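You operate a simulated robot arm through the tools that you are given. There is no shell and no other tool. Be economical: measure what you need, move in short steps, check, and stop when the job is done.

You are at the controls of a simulated two-armed robot. One attempt, no reset.

TASK
Take the lid off the black beaker and lay it down on the bare end of the bench.

It is judged by the outcome, as a careful person would: the job done as asked, and still so three seconds after it is handed in. It fails if anything else is knocked over, pushed out of place, dropped, spilled or broken. A push-on lid holds only when it is set on centred and level and pressed home; a screw cap is set on level and turned clockwise until tight.

THE ROBOT
Two 7-joint arms with two-finger parallel grippers on one trunk, on a base that drives. Base frame: it is fixed to the floor where the robot stands at the start and does not move with it; the origin is under the middle of the robot, x ahead of it, y to its left, z up; the surface under the hand at the start is at about z = 820. Units: mm, degrees, N and s.
The left shoulder is at the start at [30, 119, 935], the right one opposite. With the tool pointing down near the work surface each hand reaches from about 280 to 680 mm from the robot's upright axis, wherever it stands, measured 20 degrees to its own side. Payload 3.43 kg a hand.
The TCP of each hand is the grasp point between the finger pads, 30 mm short of the fingertips. In the tool frame z runs along the fingers and y along their closing line. The gripper opens to 94 mm. The fingers are 28 mm wide and 10 mm thick; the gripper's body (50 by 96 mm) begins 55 mm behind the TCP.
Orientation is that of the tool frame in the base frame, as a unit quaternion [x, y, z, w]. With the fingers straight down and closing along the base's y, the tool's x points along the base's -x, its y along +y and its z along -z.

THE INTERFACE
- The arms move only by the tool step_arm. It takes "left_moves", "right_moves" or both (then of equal length, played together; a hand with none holds still); each is a list of rows, each a list of 7 numbers: the shift along the base's x, y, z in mm, then the turn, a rotation vector about the base's x, y, z in degrees, then the opening, from 0 (shut) to 1 (fully open). In form: [[dx, dy, dz, rx, ry, rz, fingers], ...]. A call has 1 to 10 rows; each row shifts and turns the commanded pose from where the row before left it. A row lasts 0.2 s, in which the tool goes at most 50 mm and 8.6 degrees; a call with a longer step from one row to the next is refused whole, and so is a gripper value outside its range. Where a pose cannot be reached the arm comes as near as it can. A force on the tool above 40 N (or 10 N above the force at the start of the call, whichever is more), or a blocked arm, ends the call early, and 0.2 s more pass. The fingers move at their own pace (about 72 mm/s each) and stop on an object; they squeeze with about 32 N. The grip force told is the motor's: it shows also when the fingers shut on nothing. Time passes only in rows, and 0.2 s behind the last, so rows that do not move let the fingers close. It gives the time, the measured TCP pose, the force on the tool (base axes), the opening and the grip force at its end, in the units of the frame above (readings bear some noise), with the torque about the TCP (base axes, N m) and any sound that the robot's microphone picked up.
- Cameras (640 x 400 px; columns grow to the right, rows downward): "scene" is now at [40.4, 28.4, 1640.6]; the picture's right is [0.38, -0.93, 0.00], its down [-0.72, -0.29, -0.63] and it looks along [0.58, 0.24, -0.78] (base axes); focal length 268 px, centre (320, 200). "left" rides on the left gripper at [76, -14, -103] in its tool frame; the picture's right is [0.18, 0.98, 0.00], its down [-0.75, 0.14, -0.64] and it looks along [-0.63, 0.12, 0.77] (tool axes); focal length 243 px, centre (320, 200). "right" rides on the right gripper at [76, 14, -102] in its tool frame; the picture's right is [-0.18, 0.98, 0.00], its down [-0.75, -0.14, -0.64] and it looks along [-0.63, -0.12, 0.77] (tool axes); focal length 243 px, centre (320, 200). There is no depth. A picture from a camera that has moved, and an enlarged one, comes with that camera's place and axes in the base frame and with its lens.
- capture(camera): a new picture of that camera. The clock stands still meanwhile.
- slide_trunk(by): slides the trunk up (or, below 0, down) by that many mm; the arms and the scene camera ride with it, the base frame stays. It gives what a move gives, with no picture.
- base_move(legs): drives the robot by 1 to 6 legs, each [ahead, turn to the left] in mm and degrees, along the robot's own axes; the way and the turn of a leg run together, so that a leg with both is an arc; at most 1500 mm and 180 degrees a leg. The arms and the cameras ride along, it lands a little off, and it stops where it bumps. It gives what a move gives.
- aim_head(pan, tilt): turns the head with the scene camera to pan (to the left, within 143 degrees either way) and tilt (down, from -29 to 69), counted from straight ahead of the robot. It gives what a move gives.
- close_up(camera, box): a new picture of the part [left, top, right, bottom] of that camera's present view, enlarged. The clock stands still meanwhile.
- finish_job(): hands the job in; it is judged then, once.

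Go step by step. Nothing tells you exact positions but the pictures and the camera data: compare them with the known pose of the tool, close in by small moves and look again before you grip or let go. The budget is 120 turns and 108 pictures, counting those below and the enlarged ones. Unless the task says otherwise, let go and move clear before handing in, and close with one line.

The tools are called after "Request:" as a command line: name --argument value ..., lists and objects as JSON in quotes. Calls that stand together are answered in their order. step_arm: Moves the arms, as the interface text tells. Its arguments: {"type":"object","properties":{"left_moves":{"type":"array"},"right_moves":{"type":"array"}},"required":[]} The other tools are called the same way: slide_trunk (by) slides the trunk up or down; base_move (legs) drives the base; aim_head (pan, tilt) turns the head that bears the scene camera; capture (camera) takes a picture; close_up (camera, box) takes an enlarged picture of a part of a camera's view; finish_job () hands the job in.

At the start:

```text
clock: 0.0
left_position: [380.7, 278.3, 1129.7]
left_orientation: [0.0, 1.0, 0.0, 0.0]
left_contact_force: [-0.4, 0.4, 0.5]
left_wrist_torque: [0.0, 0.01, 0.01]
left_gripper_width: 93.8
left_grasp_force: 0.1
right_position: [361.5, -36.9, 1112.0]
right_orientation: [-0.001, 1.0, 0.0, 0.0]
right_contact_force: [-0.1, 0.0, -0.4]
right_wrist_torque: [0.02, -0.04, 0.01]
right_gripper_width: 94.0
right_grasp_force: 0.0
trunk travel left (down, up): [-200.0, 210.0]
robot x, y, heading: [3.9, 1.5, -0.0]
head pan, tilt: [22.1, 51.1]
```

scene: 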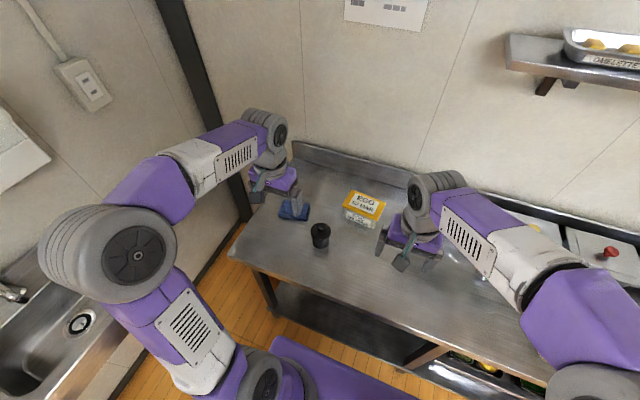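
right: 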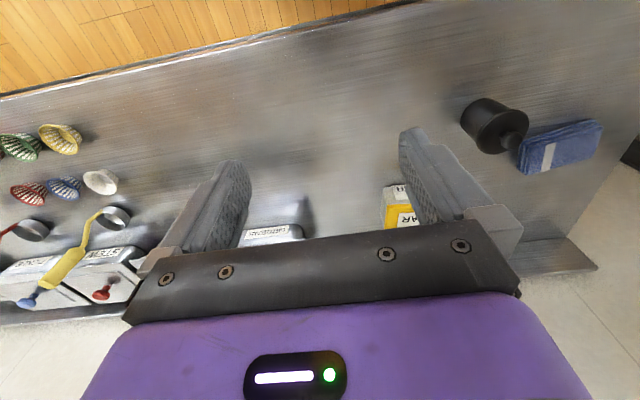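
left: 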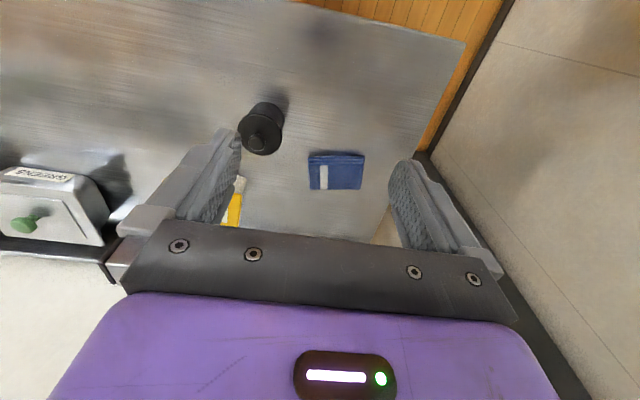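

I see the black beaker near (470, 205), with a blue cloth and an egg carton nearby. I'll take closer pictures of the beaker and the bench ends.

Request:
close_up --camera "scene" --box '[220, 130, 420, 280]'

Request:
close_up --camera "left" --box '[200, 60, 400, 220]'

Request:
aim_head --pan -20 --tilt 45

Request:
capture --camera "scene"

```text
2.67 times, centred on (320, 205) of scene
camera zoom: at [40.4, 28.4, 1640.6], right [0.38, -0.93, 0.0], down [-0.72, -0.29, -0.63], along [0.58, 0.24, -0.78], focal length 714 px, centre (320, 187)
```

zoom: 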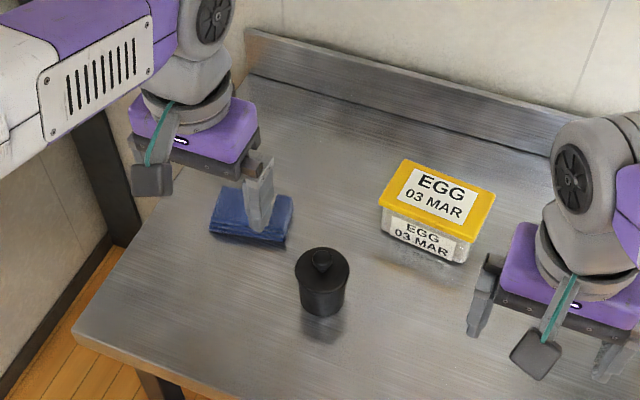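

```text
2.50 times, centred on (300, 140) of left
camera zoom: at [304.8, 264.6, 1232.7], right [-0.18, 0.98, 0.0], down [0.75, 0.14, 0.64], along [0.63, 0.12, -0.77], focal length 606 px, centre (370, 350)
```

zoom: 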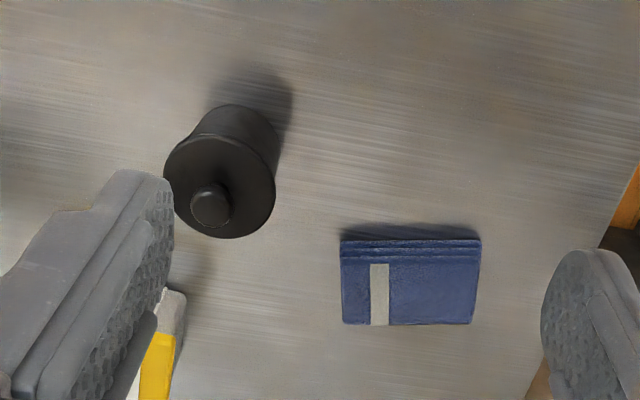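

```text
clock: 1.1
left_position: [380.7, 278.5, 1130.0]
left_orientation: [0.0, 1.0, 0.0, 0.0]
left_contact_force: [0.3, 0.1, -0.2]
left_wrist_torque: [0.03, 0.0, -0.01]
left_gripper_width: 94.0
left_grasp_force: 0.0
right_position: [361.4, -38.3, 1111.5]
right_orientation: [0.0, 1.0, 0.0, -0.001]
right_contact_force: [-0.2, -0.7, -0.2]
right_wrist_torque: [-0.03, 0.02, -0.02]
right_gripper_width: 93.9
right_grasp_force: 0.1
trunk travel left (down, up): [-200.0, 210.0]
robot x, y, heading: [-1.0, 0.7, 0.2]
head pan, tilt: [-20.0, 45.0]
```

```text
102 pictures are left
camera scene: at [46.4, -27.9, 1648.9], right [-0.34, -0.94, 0.0], down [-0.66, 0.24, -0.71], along [0.66, -0.24, -0.71], focal length 268 px, centre (320, 200)
```

scene: 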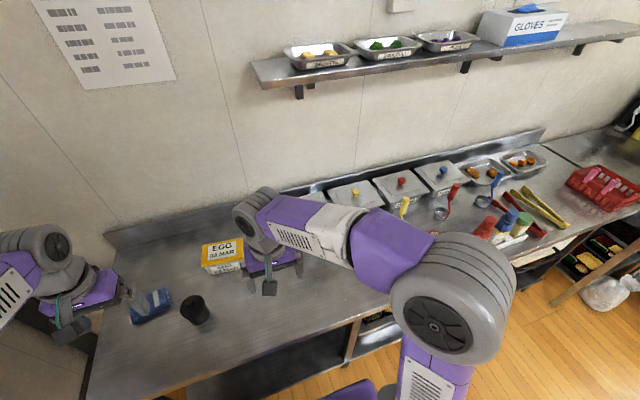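

The bare end is the left-front part of the bench (roughly y 280–460, x 330–500). I put the lid's knob at about (475, 206, 918), so I'll bring the left hand over it, well above, and look.

Request:
step_arm --left_moves '[[30, -25, -30, 0, 0, 0, 1], [30, -25, -30, 0, 0, 0, 1], [24, -20, -30, 0, 0, 0, 1], [10, -2, -30, 0, 0, 0, 1], [0, 0, 0, 0, 0, 0, 1]]'

Request:
capture --camera "left"

Request:
aim_head --pan 22 --tilt 51

Request:
close_up --camera "scene" --box '[240, 160, 400, 280]'

Request:
capture --camera "right"

```text
clock: 2.3
left_position: [473.6, 205.3, 1010.5]
left_orientation: [0.0, 1.0, 0.0, -0.001]
left_contact_force: [-1.0, -0.6, -0.7]
left_wrist_torque: [0.05, 0.01, -0.01]
left_gripper_width: 94.1
left_grasp_force: 0.1
right_position: [361.6, -37.8, 1111.5]
right_orientation: [0.0, 1.0, 0.001, 0.0]
right_contact_force: [-0.5, 0.2, 0.0]
right_wrist_torque: [0.02, -0.03, 0.01]
right_gripper_width: 94.0
right_grasp_force: 0.1
trunk travel left (down, up): [-200.0, 210.0]
robot x, y, heading: [0.1, 1.5, 0.1]
head pan, tilt: [-20.0, 45.0]
```

```text
101 pictures are left
camera left: at [397.6, 191.2, 1112.3], right [-0.18, 0.98, 0.0], down [0.75, 0.14, 0.64], along [0.63, 0.12, -0.77], focal length 243 px, centre (320, 200)
```

left: 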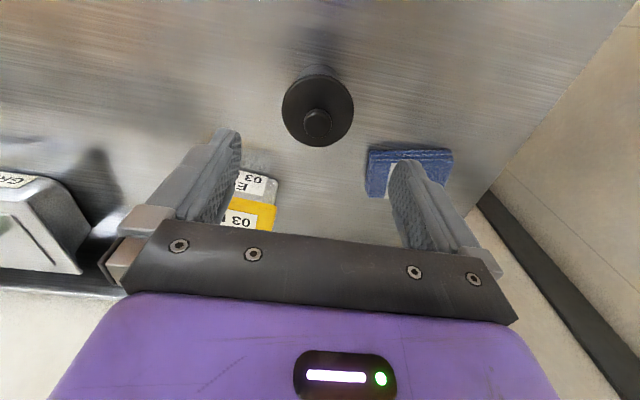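

```text
clock: 3.4
left_position: [472.9, 206.6, 1010.0]
left_orientation: [-0.001, 1.0, 0.0, -0.001]
left_contact_force: [0.2, 0.2, -0.4]
left_wrist_torque: [-0.02, -0.01, -0.02]
left_gripper_width: 93.7
left_grasp_force: 0.1
right_position: [360.9, -37.3, 1111.8]
right_orientation: [0.0, 1.0, 0.0, 0.001]
right_contact_force: [-0.1, 0.6, -0.4]
right_wrist_torque: [-0.02, -0.04, 0.02]
right_gripper_width: 94.0
right_grasp_force: 0.1
trunk travel left (down, up): [-200.0, 210.0]
robot x, y, heading: [-0.8, 0.7, -0.2]
head pan, tilt: [22.0, 51.0]
```

```text
3.33 times, centred on (320, 220) of scene
camera zoom: at [40.6, 28.2, 1640.7], right [0.37, -0.93, 0.0], down [-0.72, -0.29, -0.63], along [0.58, 0.24, -0.78], focal length 893 px, centre (320, 133)
```

zoom: 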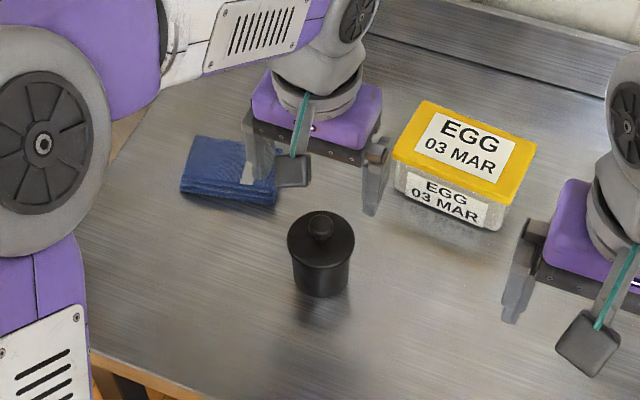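

```text
99 pictures are left
camera right: at [286.0, -24.2, 1212.9], right [0.18, 0.98, 0.0], down [0.75, -0.14, 0.64], along [0.63, -0.12, -0.77], focal length 243 px, centre (320, 200)
```

right: 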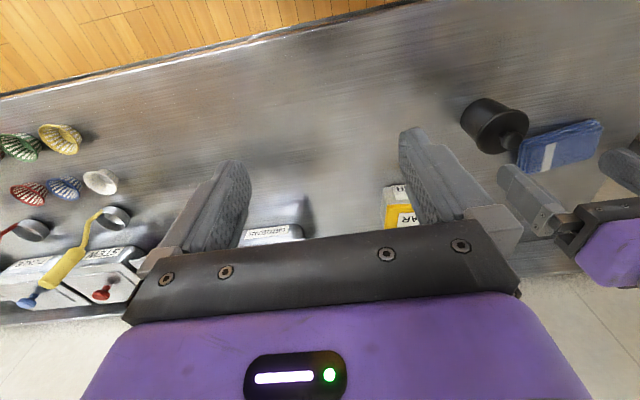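

The knob sits at about (474, 205), top about z 914, on a disc roughly 63 mm wide with its top near z 890. I'll lower the left hand over the knob and look before closing.

Request:
step_arm --left_moves '[[1, -1, -25, 0, 0, 0, 1], [0, 0, -25, 0, 0, 0, 1], [0, 0, -20, 0, 0, 0, 0.6], [0, 0, -10, 0, 0, 0, 0.5], [0, 0, 0, 0, 0, 0, 0.5]]'

Request:
capture --camera "left"

Request:
close_up --camera "scene" --box '[260, 180, 380, 270]'

Request:
close_up --camera "right" --box '[440, 60, 640, 200]'

```text
clock: 4.6
left_position: [475.8, 204.9, 928.9]
left_orientation: [0.0, 1.0, 0.0, 0.0]
left_contact_force: [-0.2, 0.2, 0.9]
left_wrist_torque: [-0.01, -0.04, 0.02]
left_gripper_width: 47.1
left_grasp_force: 0.0
right_position: [361.7, -38.1, 1111.2]
right_orientation: [0.0, 1.0, 0.0, 0.0]
right_contact_force: [-0.2, 0.1, 0.2]
right_wrist_torque: [0.02, -0.02, 0.03]
right_gripper_width: 94.1
right_grasp_force: 0.1
trunk travel left (down, up): [-200.0, 210.0]
robot x, y, heading: [-3.5, 1.7, -0.2]
head pan, tilt: [22.0, 51.0]
```

```text
98 pictures are left
camera left: at [399.9, 190.9, 1031.5], right [-0.18, 0.98, 0.0], down [0.75, 0.14, 0.64], along [0.63, 0.12, -0.77], focal length 243 px, centre (320, 200)
```

left: 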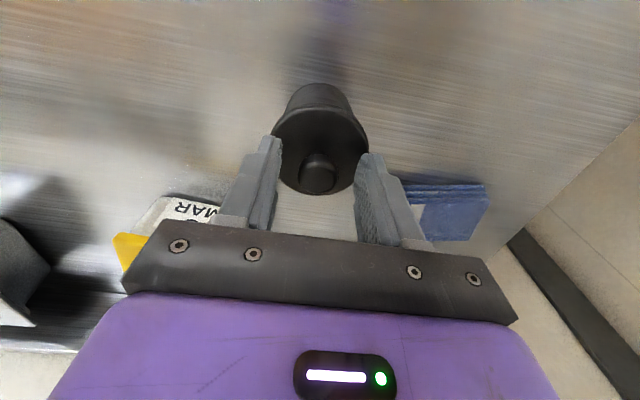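

```text
4.44 times, centred on (320, 225) of scene
camera zoom: at [40.5, 28.3, 1640.7], right [0.37, -0.93, 0.0], down [-0.72, -0.29, -0.63], along [0.58, 0.24, -0.78], focal length 1191 px, centre (320, 89)
```

zoom: 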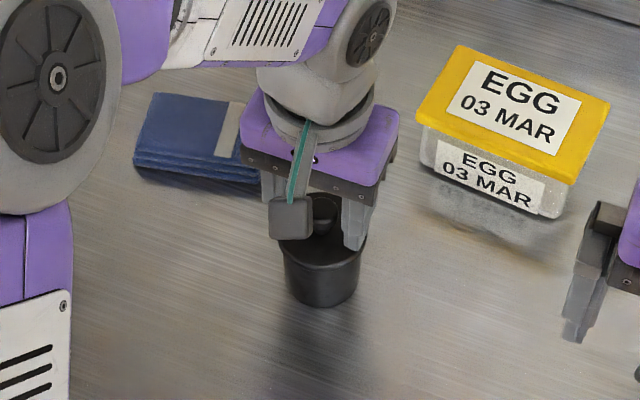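

```text
2.86 times, centred on (540, 130) of right
camera zoom: at [286.0, -24.2, 1212.9], right [0.18, 0.98, 0.0], down [0.75, -0.14, 0.64], along [0.63, -0.12, -0.77], focal length 693 px, centre (-309, 400)
```

zoom: 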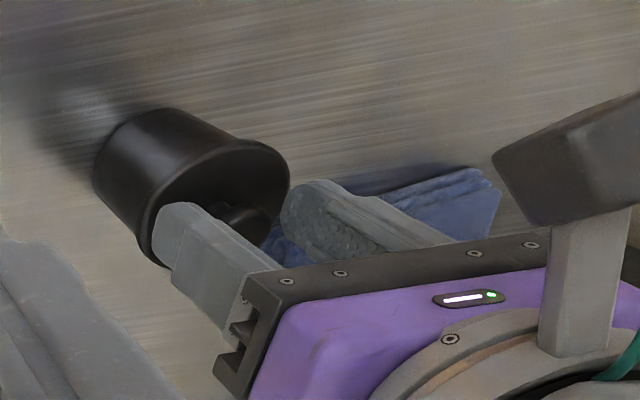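

The knob is centred between the fingers and the tips are just above the lid's disc. I'll go down 4 mm and close.

Request:
step_arm --left_moves '[[0, -1, -4, 0, 0, 0, 0.45], [0, 0, 0, 0, 0, 0, 0.3], [0, 0, 0, 0, 0, 0, 0.1], [0, 0, 0, 0, 0, 0, 0], [0, 0, 0, 0, 0, 0, 0]]'

Request:
capture --camera "left"

Request:
close_up --camera "right" --box '[440, 60, 640, 200]'

```text
clock: 5.8
left_position: [475.6, 205.0, 925.2]
left_orientation: [0.0, 1.0, 0.0, 0.0]
left_contact_force: [-0.1, 1.0, 0.2]
left_wrist_torque: [0.03, 0.04, 0.0]
left_gripper_width: 20.9
left_grasp_force: 32.3
right_position: [360.8, -37.4, 1112.0]
right_orientation: [0.0, 1.0, 0.0, 0.0]
right_contact_force: [-0.2, 1.2, 0.3]
right_wrist_torque: [-0.04, 0.02, -0.02]
right_gripper_width: 94.0
right_grasp_force: 0.1
trunk travel left (down, up): [-200.0, 210.0]
robot x, y, heading: [0.9, 3.4, -0.1]
head pan, tilt: [22.0, 51.0]
```

```text
95 pictures are left
camera left: at [400.0, 190.3, 1028.1], right [-0.18, 0.98, 0.0], down [0.75, 0.14, 0.64], along [0.63, 0.12, -0.77], focal length 243 px, centre (320, 200)
```

left: 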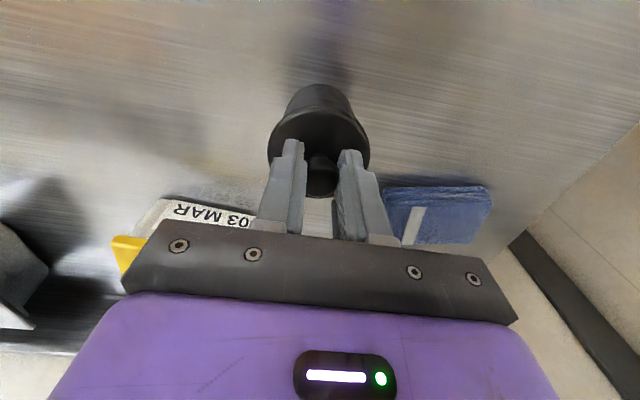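

```text
2.86 times, centred on (540, 130) of right
camera zoom: at [286.0, -24.2, 1212.9], right [0.18, 0.98, 0.0], down [0.75, -0.14, 0.64], along [0.63, -0.12, -0.77], focal length 693 px, centre (-309, 400)
```

zoom: 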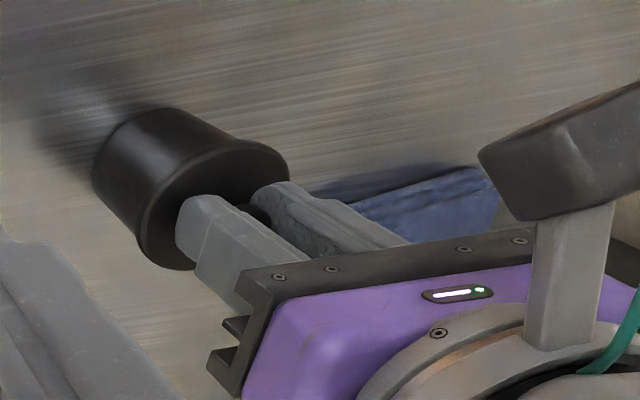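

The knob is held (20.9 mm, 32 N). I'll lift just a few mm to see whether the lid comes off or the beaker comes along.

Request:
step_arm --left_moves '[[0, 0, 2, 0, 0, 0, 0], [0, 0, 2, 0, 0, 0, 0], [0, 0, 2, 0, 0, 0, 0], [0, 0, 0, 0, 0, 0, 0]]'

Request:
close_up --camera "right" --box '[440, 60, 640, 200]'

Request:
close_up --camera "left" --box '[240, 60, 400, 220]'

```text
clock: 6.8
left_position: [475.8, 204.5, 931.6]
left_orientation: [0.001, 1.0, -0.001, 0.0]
left_contact_force: [0.4, -0.2, -0.5]
left_wrist_torque: [-0.01, 0.0, -0.01]
left_gripper_width: 21.0
left_grasp_force: 31.7
right_position: [360.5, -37.0, 1110.8]
right_orientation: [0.0, 1.0, 0.0, 0.001]
right_contact_force: [-0.2, -0.6, 0.9]
right_wrist_torque: [0.0, 0.01, 0.02]
right_gripper_width: 94.0
right_grasp_force: 0.1
trunk travel left (down, up): [-200.0, 210.0]
robot x, y, heading: [-3.4, -1.7, 0.2]
head pan, tilt: [22.0, 51.0]
```

```text
2.86 times, centred on (540, 130) of right
camera zoom: at [286.1, -24.2, 1212.9], right [0.18, 0.98, 0.0], down [0.75, -0.14, 0.64], along [0.63, -0.12, -0.77], focal length 693 px, centre (-309, 400)
```

zoom: 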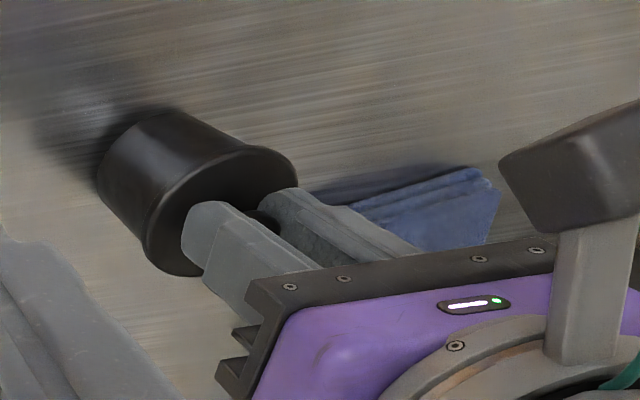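

```text
2.50 times, centred on (320, 140) of left
camera zoom: at [400.2, 190.2, 1034.5], right [-0.18, 0.98, 0.0], down [0.75, 0.14, 0.64], along [0.63, 0.12, -0.77], focal length 606 px, centre (320, 350)
```

zoom: 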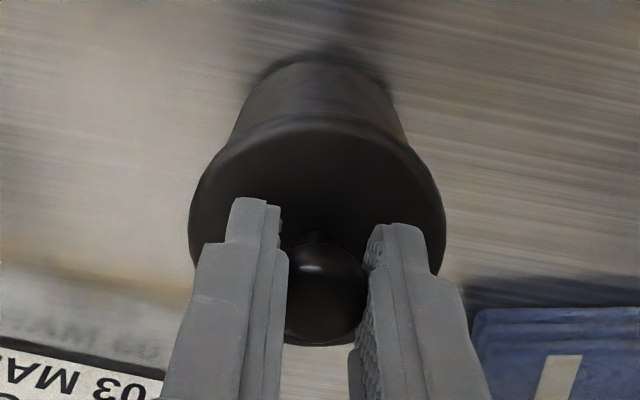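

The beaker rose together with the lid, so the lid is fitted and needs the other hand to hold the body. I'll set it back down, release, and raise the left hand clear; then bring the right hand in from the side.

Request:
step_arm --left_moves '[[0, 0, -2, 0, 0, 0, 0], [0, 0, -2, 0, 0, 0, 0], [0, 0, -1.5, 0, 0, 0, 0], [0, 0, -1, 0, 0, 0, 0], [0, 0, 0, 0, 0, 0, 0]]'

Request:
close_up --camera "right" --box '[440, 60, 640, 200]'

```text
clock: 8.0
left_position: [474.9, 204.2, 924.5]
left_orientation: [0.0, 1.0, 0.0, 0.0]
left_contact_force: [0.1, 0.2, 0.5]
left_wrist_torque: [-0.01, -0.01, -0.04]
left_gripper_width: 21.4
left_grasp_force: 32.0
right_position: [361.9, -35.5, 1111.7]
right_orientation: [0.001, 1.0, 0.0, 0.001]
right_contact_force: [-0.5, 0.6, -0.1]
right_wrist_torque: [0.0, 0.02, 0.0]
right_gripper_width: 93.9
right_grasp_force: 0.0
trunk travel left (down, up): [-200.0, 210.0]
robot x, y, heading: [-0.8, 1.7, -0.4]
head pan, tilt: [22.0, 51.0]
```

```text
2.86 times, centred on (540, 130) of right
camera zoom: at [286.0, -24.2, 1212.9], right [0.18, 0.98, 0.0], down [0.75, -0.14, 0.64], along [0.63, -0.12, -0.77], focal length 693 px, centre (-309, 400)
```

zoom: 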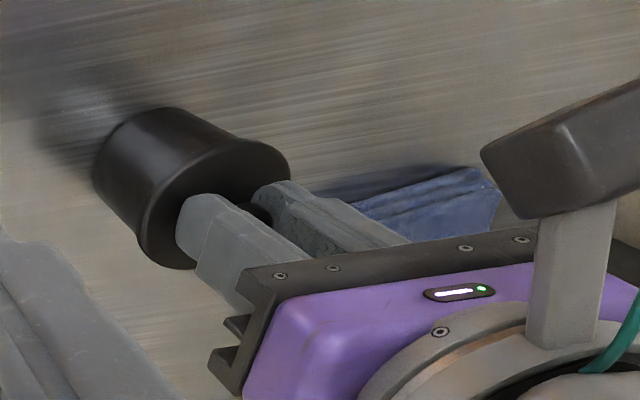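

The beaker is back where it stood. I release, lift the left hand away, and start turning the right hand.

Request:
step_arm --left_moves '[[0, 0, 0, 0, 0, 0, 0.4], [0, 0, 0, 0, 0, 0, 0.5], [0, 0, 0, 0, 0, 0, 0.5], [0, 0, 15, 0, 0, 0, 0.5], [0, 0, 30, 0, 0, 0, 0.5], [0, 0, 40, 0, 0, 0, 0.5], [0, 20, 40, 0, 0, 0, 0.5], [0, 40, 20, 0, 0, 0, 0.5], [0, 40, 0, 0, 0, 0, 0.5]]'

Request:
step_arm --right_moves '[[0, 0, 0, 0, 0, -8.1, 1], [0, 0, 0, 0, 0, -8.1, 1], [0, 0, 0, 0, 0, -8.1, 1], [0, 0, 0, 0, 0, -8.1, 1], [0, 0, 0, 0, 0, -8.1, 1], [0, 0, 0, 0, 0, -8.1, 1], [0, 0, 0, 0, 0, -8.1, 1], [0, 0, 0, 0, 0, -8.3, 1], [0, 0, 0, 0, 0, 0, 1]]'

```text
clock: 10.0
left_position: [475.1, 304.6, 1068.8]
left_orientation: [0.0, 1.0, 0.0, 0.0]
left_contact_force: [0.3, 0.0, 0.2]
left_wrist_torque: [-0.02, 0.01, 0.02]
left_gripper_width: 46.9
left_grasp_force: 0.1
right_position: [361.7, -37.3, 1111.6]
right_orientation: [-0.001, 1.0, -0.001, 0.001]
right_contact_force: [-0.7, -0.2, 0.4]
right_wrist_torque: [0.05, -0.01, 0.02]
right_gripper_width: 94.1
right_grasp_force: 0.0
trunk travel left (down, up): [-200.0, 210.0]
robot x, y, heading: [-0.5, -2.2, 0.1]
head pan, tilt: [22.0, 51.0]
```

```text
clock: 12.0
left_position: [476.6, 304.4, 1070.0]
left_orientation: [0.0, 1.0, 0.001, 0.0]
left_contact_force: [-0.2, 0.3, 0.1]
left_wrist_torque: [0.01, 0.02, 0.01]
left_gripper_width: 47.0
left_grasp_force: 0.0
right_position: [361.3, -36.6, 1112.3]
right_orientation: [0.538, 0.843, 0.0, -0.001]
right_contact_force: [-0.3, 0.4, 0.4]
right_wrist_torque: [-0.01, -0.05, 0.06]
right_gripper_width: 94.1
right_grasp_force: 0.1
trunk travel left (down, up): [-200.0, 210.0]
robot x, y, heading: [1.8, -3.8, 0.1]
head pan, tilt: [22.0, 51.0]
```

The right hand must yaw 40° further to point from the right towards the beaker with its camera on top; then I pitch it up towards horizontal.

Request:
step_arm --right_moves '[[5, 5, 0, 0, 0, -8, 1], [5, 5, 0, 0, 0, -8, 1], [5, 5, 0, 0, 0, -8, 1], [5, 5, 0, 0, 0, -8, 1], [5, 5, 0, 0, 0, -8, 1], [0, 0, 0, 0, 0, 0, 1]]'

Request:
step_arm --right_moves '[[0, 5, 0, 7.85, -2.1, 0, 1], [0, 5, 0, 7.85, -2.1, 0, 1], [0, 5, 0, 7.85, -2.1, 0, 1], [0, 5, 0, 7.85, -2.1, 0, 1], [0, 5, 0, 7.85, -2.1, 0, 1], [0, 5, 0, 7.85, -2.1, 0, 1], [0, 5, 0, 7.85, -2.1, 0, 1], [0, 5, 0, 7.85, -2.1, 0, 1], [0, 0, 0, 0, 0, 0, 1]]'

Request:
capture --camera "right"

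Request:
capture --camera "scene"

```text
clock: 13.4
left_position: [475.8, 305.0, 1069.5]
left_orientation: [0.0, 1.0, 0.0, 0.0]
left_contact_force: [0.3, 0.1, 0.2]
left_wrist_torque: [-0.02, 0.02, 0.02]
left_gripper_width: 47.0
left_grasp_force: 0.0
right_position: [386.3, -12.8, 1110.8]
right_orientation: [0.794, 0.608, 0.0, 0.0]
right_contact_force: [0.0, -0.8, -0.2]
right_wrist_torque: [-0.02, -0.05, 0.04]
right_gripper_width: 94.0
right_grasp_force: 0.0
trunk travel left (down, up): [-200.0, 210.0]
robot x, y, heading: [0.7, -1.2, 0.0]
head pan, tilt: [22.0, 51.0]
```

```text
clock: 15.4
left_position: [476.4, 305.3, 1068.8]
left_orientation: [0.0, 1.0, 0.0, 0.0]
left_contact_force: [0.7, 0.3, 0.1]
left_wrist_torque: [0.0, 0.01, 0.01]
left_gripper_width: 47.0
left_grasp_force: 0.2
right_position: [385.4, 27.5, 1110.9]
right_orientation: [0.669, 0.514, 0.426, -0.328]
right_contact_force: [0.4, 0.0, 0.1]
right_wrist_torque: [0.0, 0.0, -0.02]
right_gripper_width: 94.1
right_grasp_force: 0.1
trunk travel left (down, up): [-200.0, 210.0]
robot x, y, heading: [1.8, -0.8, 0.1]
head pan, tilt: [22.0, 51.0]
```

```text
90 pictures are left
camera right: at [385.2, -35.8, 1222.6], right [0.93, -0.33, -0.17], down [-0.37, -0.83, -0.41], along [0.0, 0.44, -0.9], focal length 243 px, centre (320, 200)
```

right: 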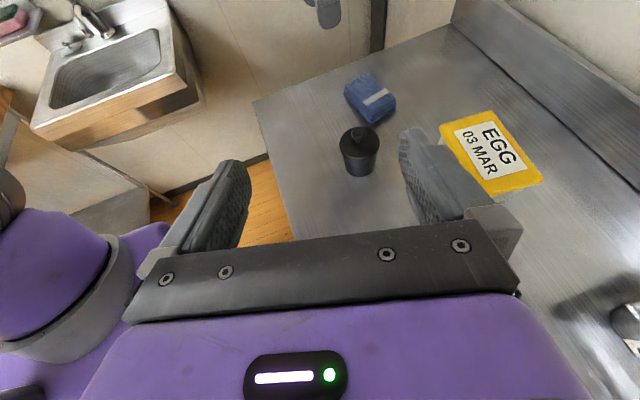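

```text
89 pictures are left
camera scene: at [40.3, 28.4, 1640.7], right [0.37, -0.93, 0.0], down [-0.72, -0.29, -0.63], along [0.58, 0.24, -0.78], focal length 268 px, centre (320, 200)
```

scene: 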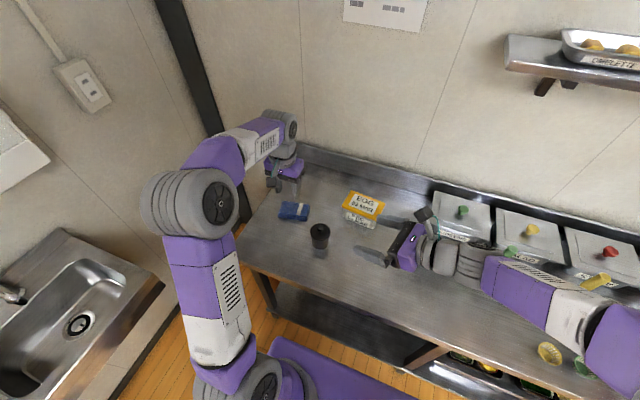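

The right hand now points sideways towards the beaker, tilted 25° down. I lower it to a stand-off about 130 mm short of the beaker.

Request:
step_arm --right_moves '[[9, 6, -40, 0, 0, 0, 1], [9, 6, -40, 0, 0, 0, 1], [9, 6, -40, 0, 0, 0, 1], [9, 6, -40, 0, 0, 0, 1], [8, 6, -40, 0, 0, 0, 1], [8, 7, -38, 0, 0, 0, 1], [0, 0, 0, 0, 0, 0, 1]]'

Request:
capture --camera "right"

Request:
capture --camera "scene"

```text
clock: 17.0
left_position: [475.6, 304.9, 1068.9]
left_orientation: [0.0, 1.0, 0.0, 0.0]
left_contact_force: [0.4, 0.1, 0.2]
left_wrist_torque: [0.03, 0.01, 0.01]
left_gripper_width: 46.9
left_grasp_force: 0.1
right_position: [438.4, 63.9, 874.1]
right_orientation: [0.669, 0.513, 0.427, -0.327]
right_contact_force: [-0.9, 0.4, 0.6]
right_wrist_torque: [0.0, -0.02, 0.01]
right_gripper_width: 94.3
right_grasp_force: 0.1
trunk travel left (down, up): [-200.0, 210.0]
robot x, y, heading: [1.7, 1.3, -0.1]
head pan, tilt: [22.0, 51.0]
```

```text
88 pictures are left
camera right: at [437.0, 0.1, 985.3], right [0.93, -0.33, -0.17], down [-0.37, -0.83, -0.41], along [0.0, 0.44, -0.9], focal length 243 px, centre (320, 200)
```

right: 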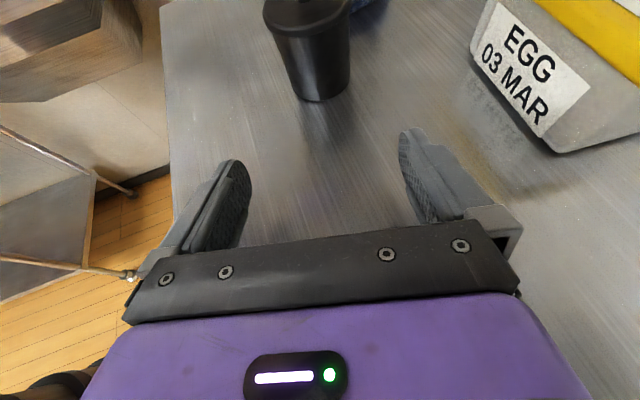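

```text
87 pictures are left
camera scene: at [40.1, 28.3, 1640.8], right [0.37, -0.93, 0.0], down [-0.72, -0.29, -0.63], along [0.58, 0.24, -0.78], focal length 268 px, centre (320, 200)
```

scene: 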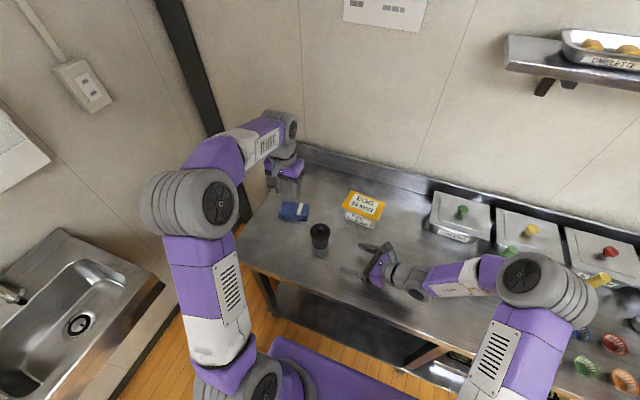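

The beaker stands ahead between the fingers' paths; its rim underside is near z 880. I lower to z 853 and close in half-way, then look.

Request:
step_arm --right_moves '[[0, 0, -21, 0, 0, 0, 1], [7, 25, 0, 0, 0, 0, 1], [7, 25, 0, 0, 0, 0, 1], [5, 20, 0, 0, 0, 0, 1], [0, 0, 0, 0, 0, 0, 1]]'

Request:
capture --camera "right"

Request:
close_up --camera "scene" --box '[260, 180, 460, 330]'

Request:
capture --camera "left"

```text
clock: 18.2
left_position: [477.1, 304.6, 1068.7]
left_orientation: [0.0, 1.0, 0.001, -0.001]
left_contact_force: [0.6, -0.7, 0.3]
left_wrist_torque: [-0.01, 0.0, -0.01]
left_gripper_width: 47.2
left_grasp_force: 0.1
right_position: [457.7, 133.8, 852.0]
right_orientation: [0.669, 0.513, 0.427, -0.327]
right_contact_force: [-0.1, 0.8, -0.2]
right_wrist_torque: [-0.01, -0.02, -0.01]
right_gripper_width: 94.3
right_grasp_force: 0.1
trunk travel left (down, up): [-200.0, 210.0]
robot x, y, heading: [1.7, -2.2, -0.1]
head pan, tilt: [22.0, 51.0]
```

```text
86 pictures are left
camera right: at [456.8, 70.8, 962.8], right [0.93, -0.33, -0.17], down [-0.37, -0.83, -0.41], along [0.0, 0.44, -0.9], focal length 243 px, centre (320, 200)
```

right: 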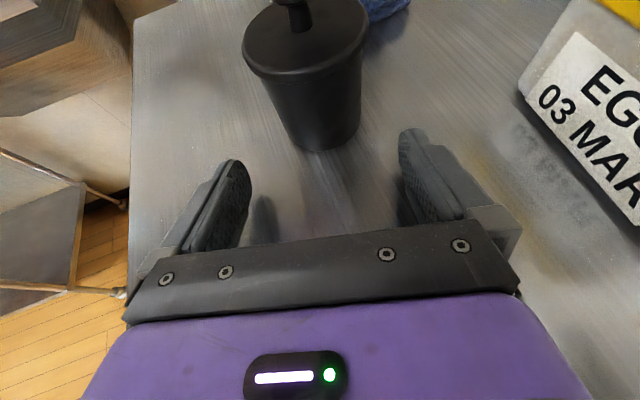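

```text
2.67 times, centred on (360, 255) of scene
camera zoom: at [40.5, 28.0, 1640.7], right [0.37, -0.93, 0.0], down [-0.72, -0.29, -0.63], along [0.58, 0.24, -0.78], focal length 714 px, centre (213, 53)
```

zoom: 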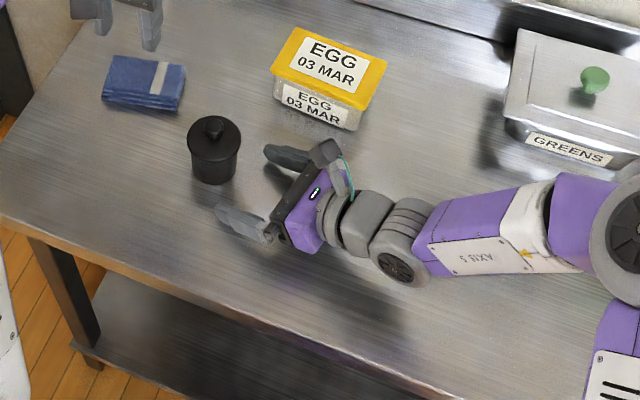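

```text
84 pictures are left
camera left: at [399.7, 290.5, 1171.8], right [-0.18, 0.98, 0.0], down [0.75, 0.14, 0.64], along [0.63, 0.12, -0.77], focal length 243 px, centre (320, 200)
```

left: 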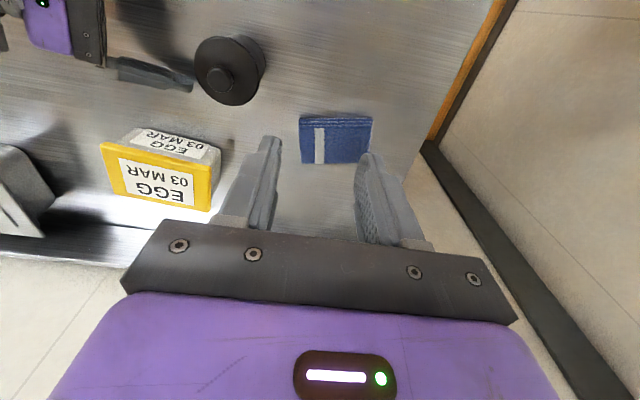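

Alignment is good within a few mm. I slide in the remaining 58 mm and look before closing.

Request:
step_arm --right_moves '[[4, 16, 0, 0, 0, 0, 1], [4, 16, 0, 0, 0, 0, 1], [4, 15, 0, 0, 0, 0, 1], [3, 11, 0, 0, 0, 0, 1], [0, 0, 0, 0, 0, 0, 1]]'

Request:
capture --camera "right"

Request:
capture --camera "left"

```text
clock: 19.4
left_position: [475.7, 305.3, 1069.3]
left_orientation: [0.0, 1.0, 0.0, 0.0]
left_contact_force: [1.2, -0.4, 0.8]
left_wrist_torque: [0.0, 0.01, 0.0]
left_gripper_width: 47.1
left_grasp_force: 0.1
right_position: [469.9, 192.3, 852.0]
right_orientation: [0.669, 0.514, 0.426, -0.328]
right_contact_force: [1.0, -0.2, -1.4]
right_wrist_torque: [-0.01, -0.03, -0.02]
right_gripper_width: 93.9
right_grasp_force: 0.1
trunk travel left (down, up): [-200.0, 210.0]
robot x, y, heading: [-0.2, -0.4, 0.1]
head pan, tilt: [22.0, 51.0]
```

```text
83 pictures are left
camera right: at [470.1, 129.7, 963.0], right [0.93, -0.33, -0.17], down [-0.37, -0.83, -0.41], along [0.0, 0.44, -0.9], focal length 243 px, centre (320, 200)
```

right: 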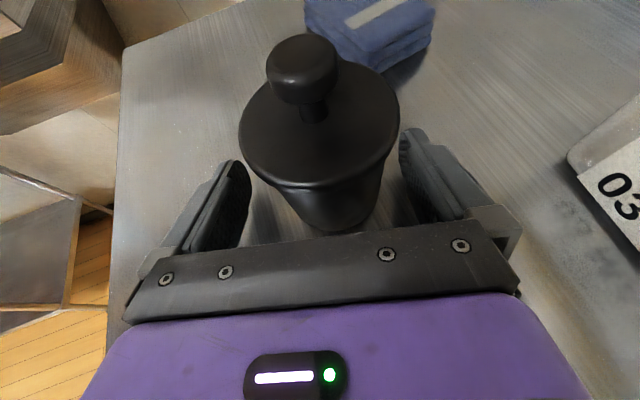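

```text
82 pictures are left
camera left: at [399.7, 290.7, 1171.7], right [-0.18, 0.98, 0.0], down [0.75, 0.14, 0.64], along [0.63, 0.12, -0.77], focal length 243 px, centre (320, 200)
```

left: 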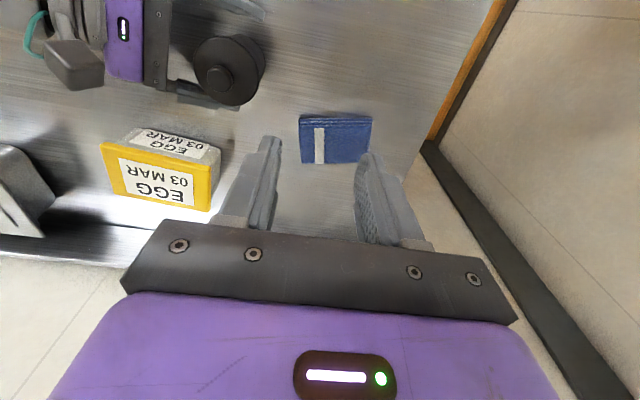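

The fingers straddle the body below the rim. I close the right hand.

Request:
step_arm --right_moves '[[0, 0, 0, 0, 0, 0, 0.75], [0, 0, 0, 0, 0, 0, 0.6], [0, 0, 0, 0, 0, 0, 0.45], [0, 0, 0, 0, 0, 0, 0.3], [0, 0, 0, 0, 0, 0, 0.3]]'

Request:
capture --camera "right"

Request:
close_up --camera "left" --box '[140, 0, 340, 160]'

```text
clock: 20.6
left_position: [474.8, 305.7, 1068.2]
left_orientation: [0.0, 1.0, 0.0, 0.0]
left_contact_force: [0.8, 0.2, -0.4]
left_wrist_torque: [0.01, 0.02, -0.02]
left_gripper_width: 46.8
left_grasp_force: 0.0
right_position: [471.8, 193.0, 851.4]
right_orientation: [0.669, 0.514, 0.426, -0.328]
right_contact_force: [-1.1, 0.0, 0.0]
right_wrist_torque: [0.03, 0.03, 0.01]
right_gripper_width: 59.0
right_grasp_force: 32.0
trunk travel left (down, up): [-200.0, 210.0]
robot x, y, heading: [0.8, 1.6, -0.1]
head pan, tilt: [22.0, 51.0]
```

```text
81 pictures are left
camera right: at [470.1, 129.5, 963.1], right [0.93, -0.33, -0.17], down [-0.37, -0.83, -0.41], along [0.0, 0.44, -0.9], focal length 243 px, centre (320, 200)
```

right: 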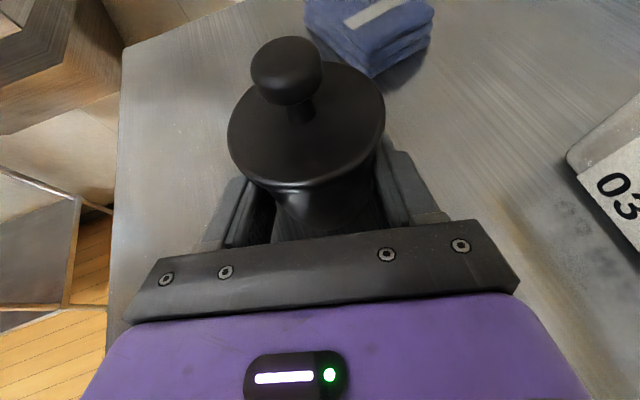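

```text
2.50 times, centred on (240, 80) of left
camera zoom: at [399.7, 290.8, 1171.7], right [-0.18, 0.98, 0.0], down [0.75, 0.14, 0.64], along [0.63, 0.12, -0.77], focal length 606 px, centre (520, 500)
```

zoom: 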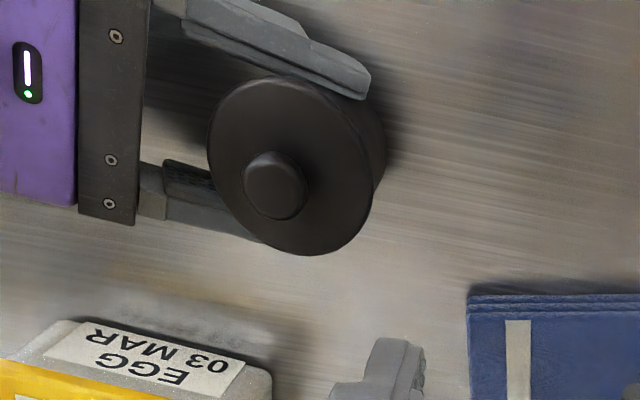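

The right hand holds the beaker (59 mm, 32 N); the knob is now near (471, 206). I'll turn the left hand 90° so its camera and body stay clear of the right hand, then come back over the knob.

Request:
step_arm --left_moves '[[0, 0, 0, 0, 0, -8.5, 0.5], [0, 0, 0, 0, 0, -8.5, 0.5], [0, 0, 0, 0, 0, -8.5, 0.5], [0, 0, 0, 0, 0, -8.5, 0.5], [0, 0, 0, 0, 0, -8.5, 0.5], [0, 0, 0, 0, 0, -8.5, 0.5], [0, 0, 0, 0, 0, -8.5, 0.5], [0, 0, 0, 0, 0, -8.5, 0.5], [0, 0, 0, 0, 0, -8.5, 0.5], [0, 0, 0, 0, 0, -8.5, 0.5]]'

Request:
step_arm --left_moves '[[-1, -30, 0, 0, 0, -5, 0.5], [-1, -30, -20, 0, 0, 0, 0.5], [-1, -25, -20, 0, 0, 0, 0.5], [-1, -14, -20, 0, 0, 0, 0.5], [0, 0, -20, 0, 0, 0, 0.5], [0, 0, 0, 0, 0, 0, 0.5]]'

Request:
capture --camera "left"

Request:
capture --camera "right"

Request:
close_up --camera "scene" --box '[240, 150, 440, 300]'

```text
clock: 22.8
left_position: [475.8, 304.2, 1070.7]
left_orientation: [0.676, 0.737, 0.0, 0.0]
left_contact_force: [0.0, 0.3, -0.5]
left_wrist_torque: [0.01, 0.04, 0.01]
left_gripper_width: 46.9
left_grasp_force: 0.1
right_position: [470.7, 192.4, 851.5]
right_orientation: [0.669, 0.513, 0.426, -0.327]
right_contact_force: [-1.1, -1.2, 0.1]
right_wrist_torque: [0.0, -0.04, -0.04]
right_gripper_width: 59.5
right_grasp_force: 32.7
trunk travel left (down, up): [-200.0, 210.0]
robot x, y, heading: [0.6, -1.2, -0.1]
head pan, tilt: [22.0, 51.0]
```

```text
clock: 24.2
left_position: [471.6, 205.6, 990.9]
left_orientation: [0.707, 0.707, -0.001, 0.0]
left_contact_force: [0.2, 0.7, 0.1]
left_wrist_torque: [0.0, 0.0, 0.02]
left_gripper_width: 47.2
left_grasp_force: 0.0
right_position: [470.6, 193.0, 851.2]
right_orientation: [0.669, 0.514, 0.426, -0.328]
right_contact_force: [0.2, -0.4, 0.3]
right_wrist_torque: [0.0, 0.01, 0.02]
right_gripper_width: 59.0
right_grasp_force: 31.8
trunk travel left (down, up): [-200.0, 210.0]
robot x, y, heading: [2.3, 0.1, 0.0]
head pan, tilt: [22.0, 51.0]
```

```text
79 pictures are left
camera left: at [458.1, 282.1, 1093.1], right [0.98, 0.18, 0.0], down [0.14, -0.75, 0.64], along [0.12, -0.63, -0.77], focal length 243 px, centre (320, 200)
```

left: 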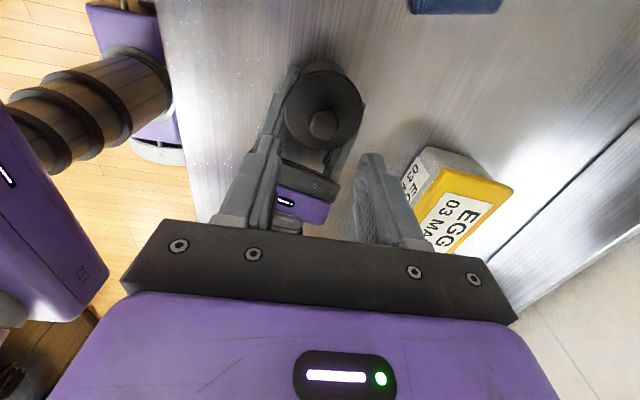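

```text
78 pictures are left
camera right: at [470.1, 129.4, 963.0], right [0.93, -0.33, -0.17], down [-0.37, -0.83, -0.41], along [0.0, 0.44, -0.9], focal length 243 px, centre (320, 200)
```

right: 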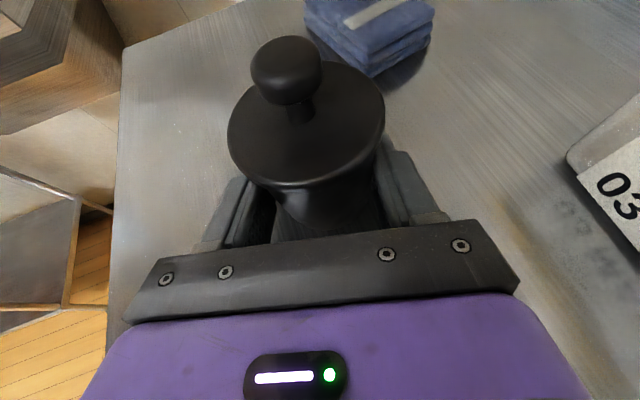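

```text
2.67 times, centred on (340, 225) of scene
camera zoom: at [40.5, 28.3, 1640.7], right [0.37, -0.93, 0.0], down [-0.72, -0.29, -0.63], along [0.58, 0.24, -0.78], focal length 714 px, centre (267, 133)
```

zoom: 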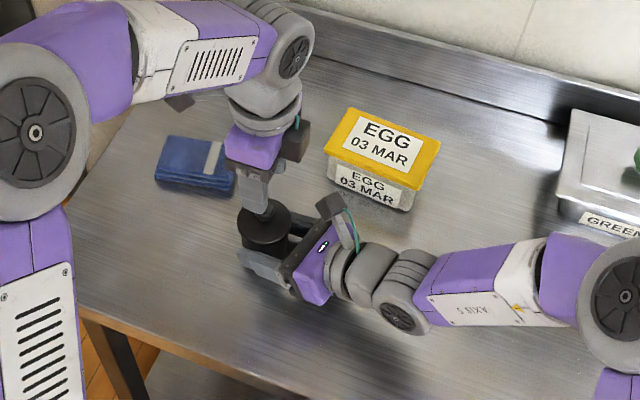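

The knob reads about (474, 208) from this view. I shift slightly and descend around it.

Request:
step_arm --left_moves '[[1, 1, -20, 0, 0, 0, 0.5], [1, 1, -20, 0, 0, 0, 0.5], [0, 0, -15, 0, 0, 0, 0.5], [0, 0, -7, 0, 0, 0, 0.5], [0, 0, 0, 0, 0, 0, 0.5]]'

Request:
capture --camera "left"

Request:
capture --camera "right"

```text
clock: 25.4
left_position: [474.9, 207.1, 927.8]
left_orientation: [0.707, 0.707, 0.0, 0.0]
left_contact_force: [0.5, -0.6, 0.3]
left_wrist_torque: [0.02, -0.02, 0.02]
left_gripper_width: 47.1
left_grasp_force: 0.1
right_position: [470.8, 193.4, 851.4]
right_orientation: [0.67, 0.513, 0.426, -0.327]
right_contact_force: [-0.7, 0.2, -0.2]
right_wrist_torque: [0.02, -0.02, -0.03]
right_gripper_width: 59.3
right_grasp_force: 31.9
trunk travel left (down, up): [-200.0, 210.0]
robot x, y, heading: [-0.4, 2.9, -0.0]
head pan, tilt: [22.0, 51.0]
```

```text
76 pictures are left
camera left: at [460.5, 283.4, 1030.6], right [0.98, 0.18, 0.0], down [0.14, -0.75, 0.64], along [0.12, -0.63, -0.77], focal length 243 px, centre (320, 200)
```

left: 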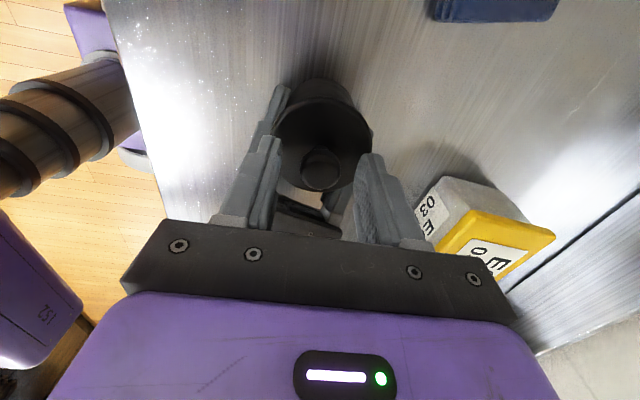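

```text
75 pictures are left
camera right: at [470.2, 129.5, 963.0], right [0.93, -0.33, -0.17], down [-0.37, -0.83, -0.41], along [0.0, 0.44, -0.9], focal length 243 px, centre (320, 200)
```

right: 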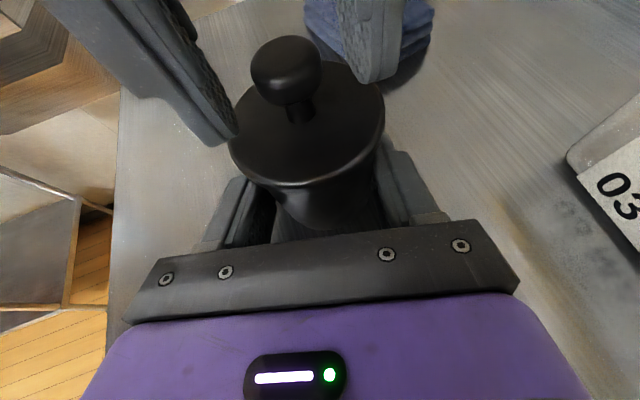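

The knob is centred between the left fingers. I go down 3 mm and close.

Request:
step_arm --left_moves '[[0, 0, -3, 0, 0, 0, 0.4], [0, 0, 0, 0, 0, 0, 0.25], [0, 0, 0, 0, 0, 0, 0.1], [0, 0, 0, 0, 0, 0, 0], [0, 0, 0, 0, 0, 0, 0]]'

Request:
capture --camera "right"

```text
clock: 26.6
left_position: [474.7, 207.9, 924.1]
left_orientation: [0.707, 0.707, 0.0, 0.0]
left_contact_force: [0.2, 0.5, -1.0]
left_wrist_torque: [0.0, 0.01, -0.04]
left_gripper_width: 21.4
left_grasp_force: 32.2
right_position: [471.2, 192.8, 852.2]
right_orientation: [0.669, 0.513, 0.426, -0.328]
right_contact_force: [0.5, -0.1, 0.2]
right_wrist_torque: [-0.03, 0.0, 0.01]
right_gripper_width: 59.2
right_grasp_force: 32.3
trunk travel left (down, up): [-200.0, 210.0]
robot x, y, heading: [-1.6, 1.9, -0.2]
head pan, tilt: [22.0, 51.0]
heard: snap
```

```text
74 pictures are left
camera right: at [470.3, 129.4, 963.0], right [0.93, -0.33, -0.17], down [-0.37, -0.83, -0.41], along [0.0, 0.44, -0.9], focal length 243 px, centre (320, 200)
```

right: 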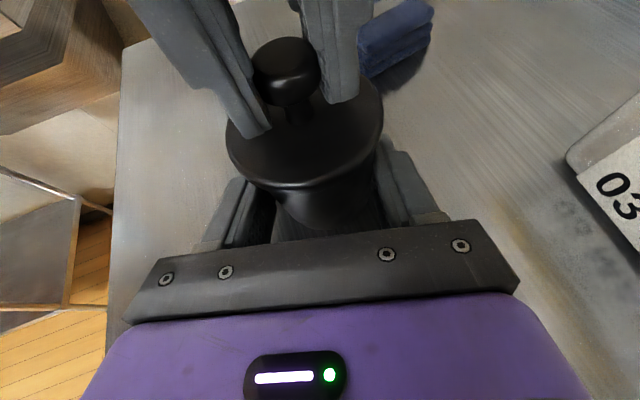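

The knob is held and there was a snap, probably the push-on lid letting go of its seat. I lift gently and check the forces.

Request:
step_arm --left_moves '[[0, 0, 2, 0, 0, 0, 0], [0, 0, 2, 0, 0, 0, 0], [0, 0, 3, 0, 0, 0, 0], [0, 0, 3, 0, 0, 0, 0], [0, 0, 0, 0, 0, 0, 0]]'

Request:
capture --camera "right"

```text
clock: 27.8
left_position: [474.7, 206.9, 935.3]
left_orientation: [0.707, 0.707, 0.001, 0.0]
left_contact_force: [0.0, -0.8, -0.8]
left_wrist_torque: [-0.01, 0.01, 0.0]
left_gripper_width: 21.2
left_grasp_force: 31.7
right_position: [471.8, 193.6, 851.4]
right_orientation: [0.67, 0.513, 0.427, -0.327]
right_contact_force: [0.2, -0.8, 0.2]
right_wrist_torque: [0.01, -0.01, -0.02]
right_gripper_width: 59.2
right_grasp_force: 32.4
trunk travel left (down, up): [-200.0, 210.0]
robot x, y, heading: [-4.9, -2.7, -0.1]
head pan, tilt: [22.0, 51.0]
```

```text
73 pictures are left
camera right: at [470.2, 129.5, 963.0], right [0.93, -0.33, -0.17], down [-0.37, -0.83, -0.41], along [0.0, 0.44, -0.9], focal length 243 px, centre (320, 200)
```

right: 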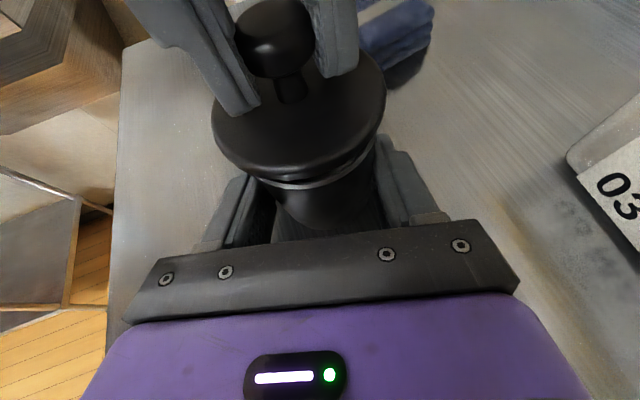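

The lid is separating from the beaker. I lift it straight up and clear.

Request:
step_arm --left_moves '[[0, 0, 8, 0, 0, 0, 0], [0, 0, 12, 0, 0, 0, 0], [0, 0, 15, 0, 0, 0, 0], [0, 0, 20, 0, 0, 0, 0], [0, 0, 20, 0, 0, 0, 0], [0, 0, 0, 0, 0, 0, 0]]'

Request:
capture --camera "right"

Request:
capture --camera "left"

Request:
close_up --camera "scene" --box '[220, 150, 420, 300]'

```text
clock: 29.2
left_position: [474.9, 209.0, 1011.0]
left_orientation: [0.706, 0.708, 0.0, 0.0]
left_contact_force: [0.3, 0.0, 0.5]
left_wrist_torque: [0.03, -0.02, 0.0]
left_gripper_width: 21.3
left_grasp_force: 31.9
right_position: [472.4, 193.7, 851.1]
right_orientation: [0.669, 0.513, 0.427, -0.328]
right_contact_force: [0.8, -0.4, 0.6]
right_wrist_torque: [-0.03, -0.03, -0.02]
right_gripper_width: 59.5
right_grasp_force: 32.2
trunk travel left (down, up): [-200.0, 210.0]
robot x, y, heading: [-0.5, -2.3, 0.2]
head pan, tilt: [22.0, 51.0]
```

```text
72 pictures are left
camera right: at [470.3, 129.5, 963.0], right [0.93, -0.33, -0.17], down [-0.37, -0.83, -0.41], along [0.0, 0.44, -0.9], focal length 243 px, centre (320, 200)
```

right: 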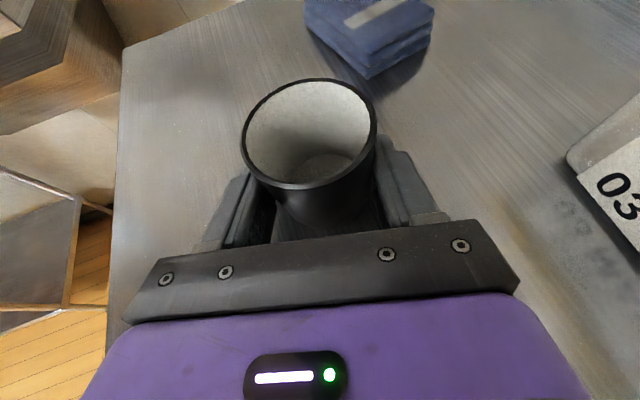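

```text
71 pictures are left
camera left: at [461.0, 285.5, 1113.7], right [0.98, 0.18, 0.0], down [0.14, -0.75, 0.64], along [0.12, -0.63, -0.77], focal length 243 px, centre (320, 200)
```

left: 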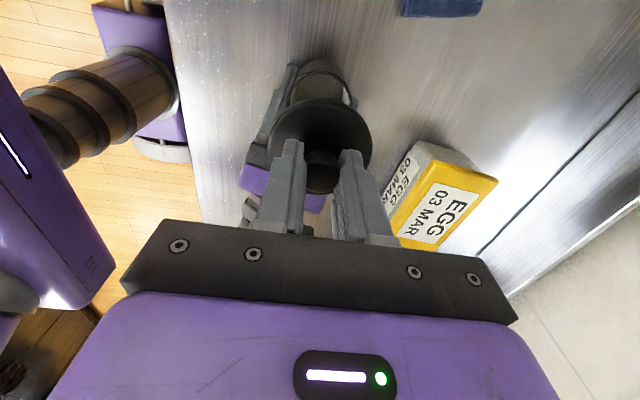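

```text
2.67 times, centred on (320, 225) of scene
camera zoom: at [40.7, 28.3, 1640.7], right [0.37, -0.93, 0.0], down [-0.72, -0.29, -0.63], along [0.58, 0.24, -0.78], focal length 714 px, centre (320, 133)
```

zoom: 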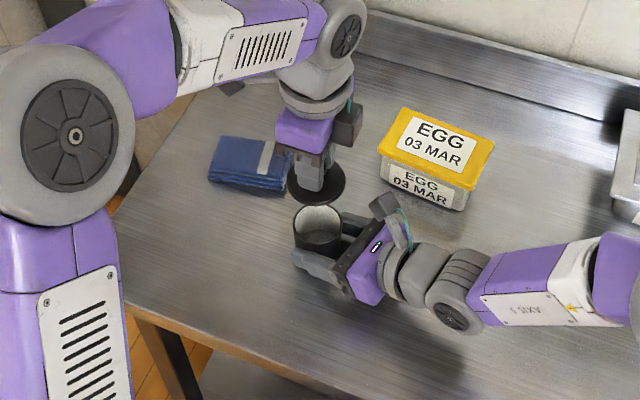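

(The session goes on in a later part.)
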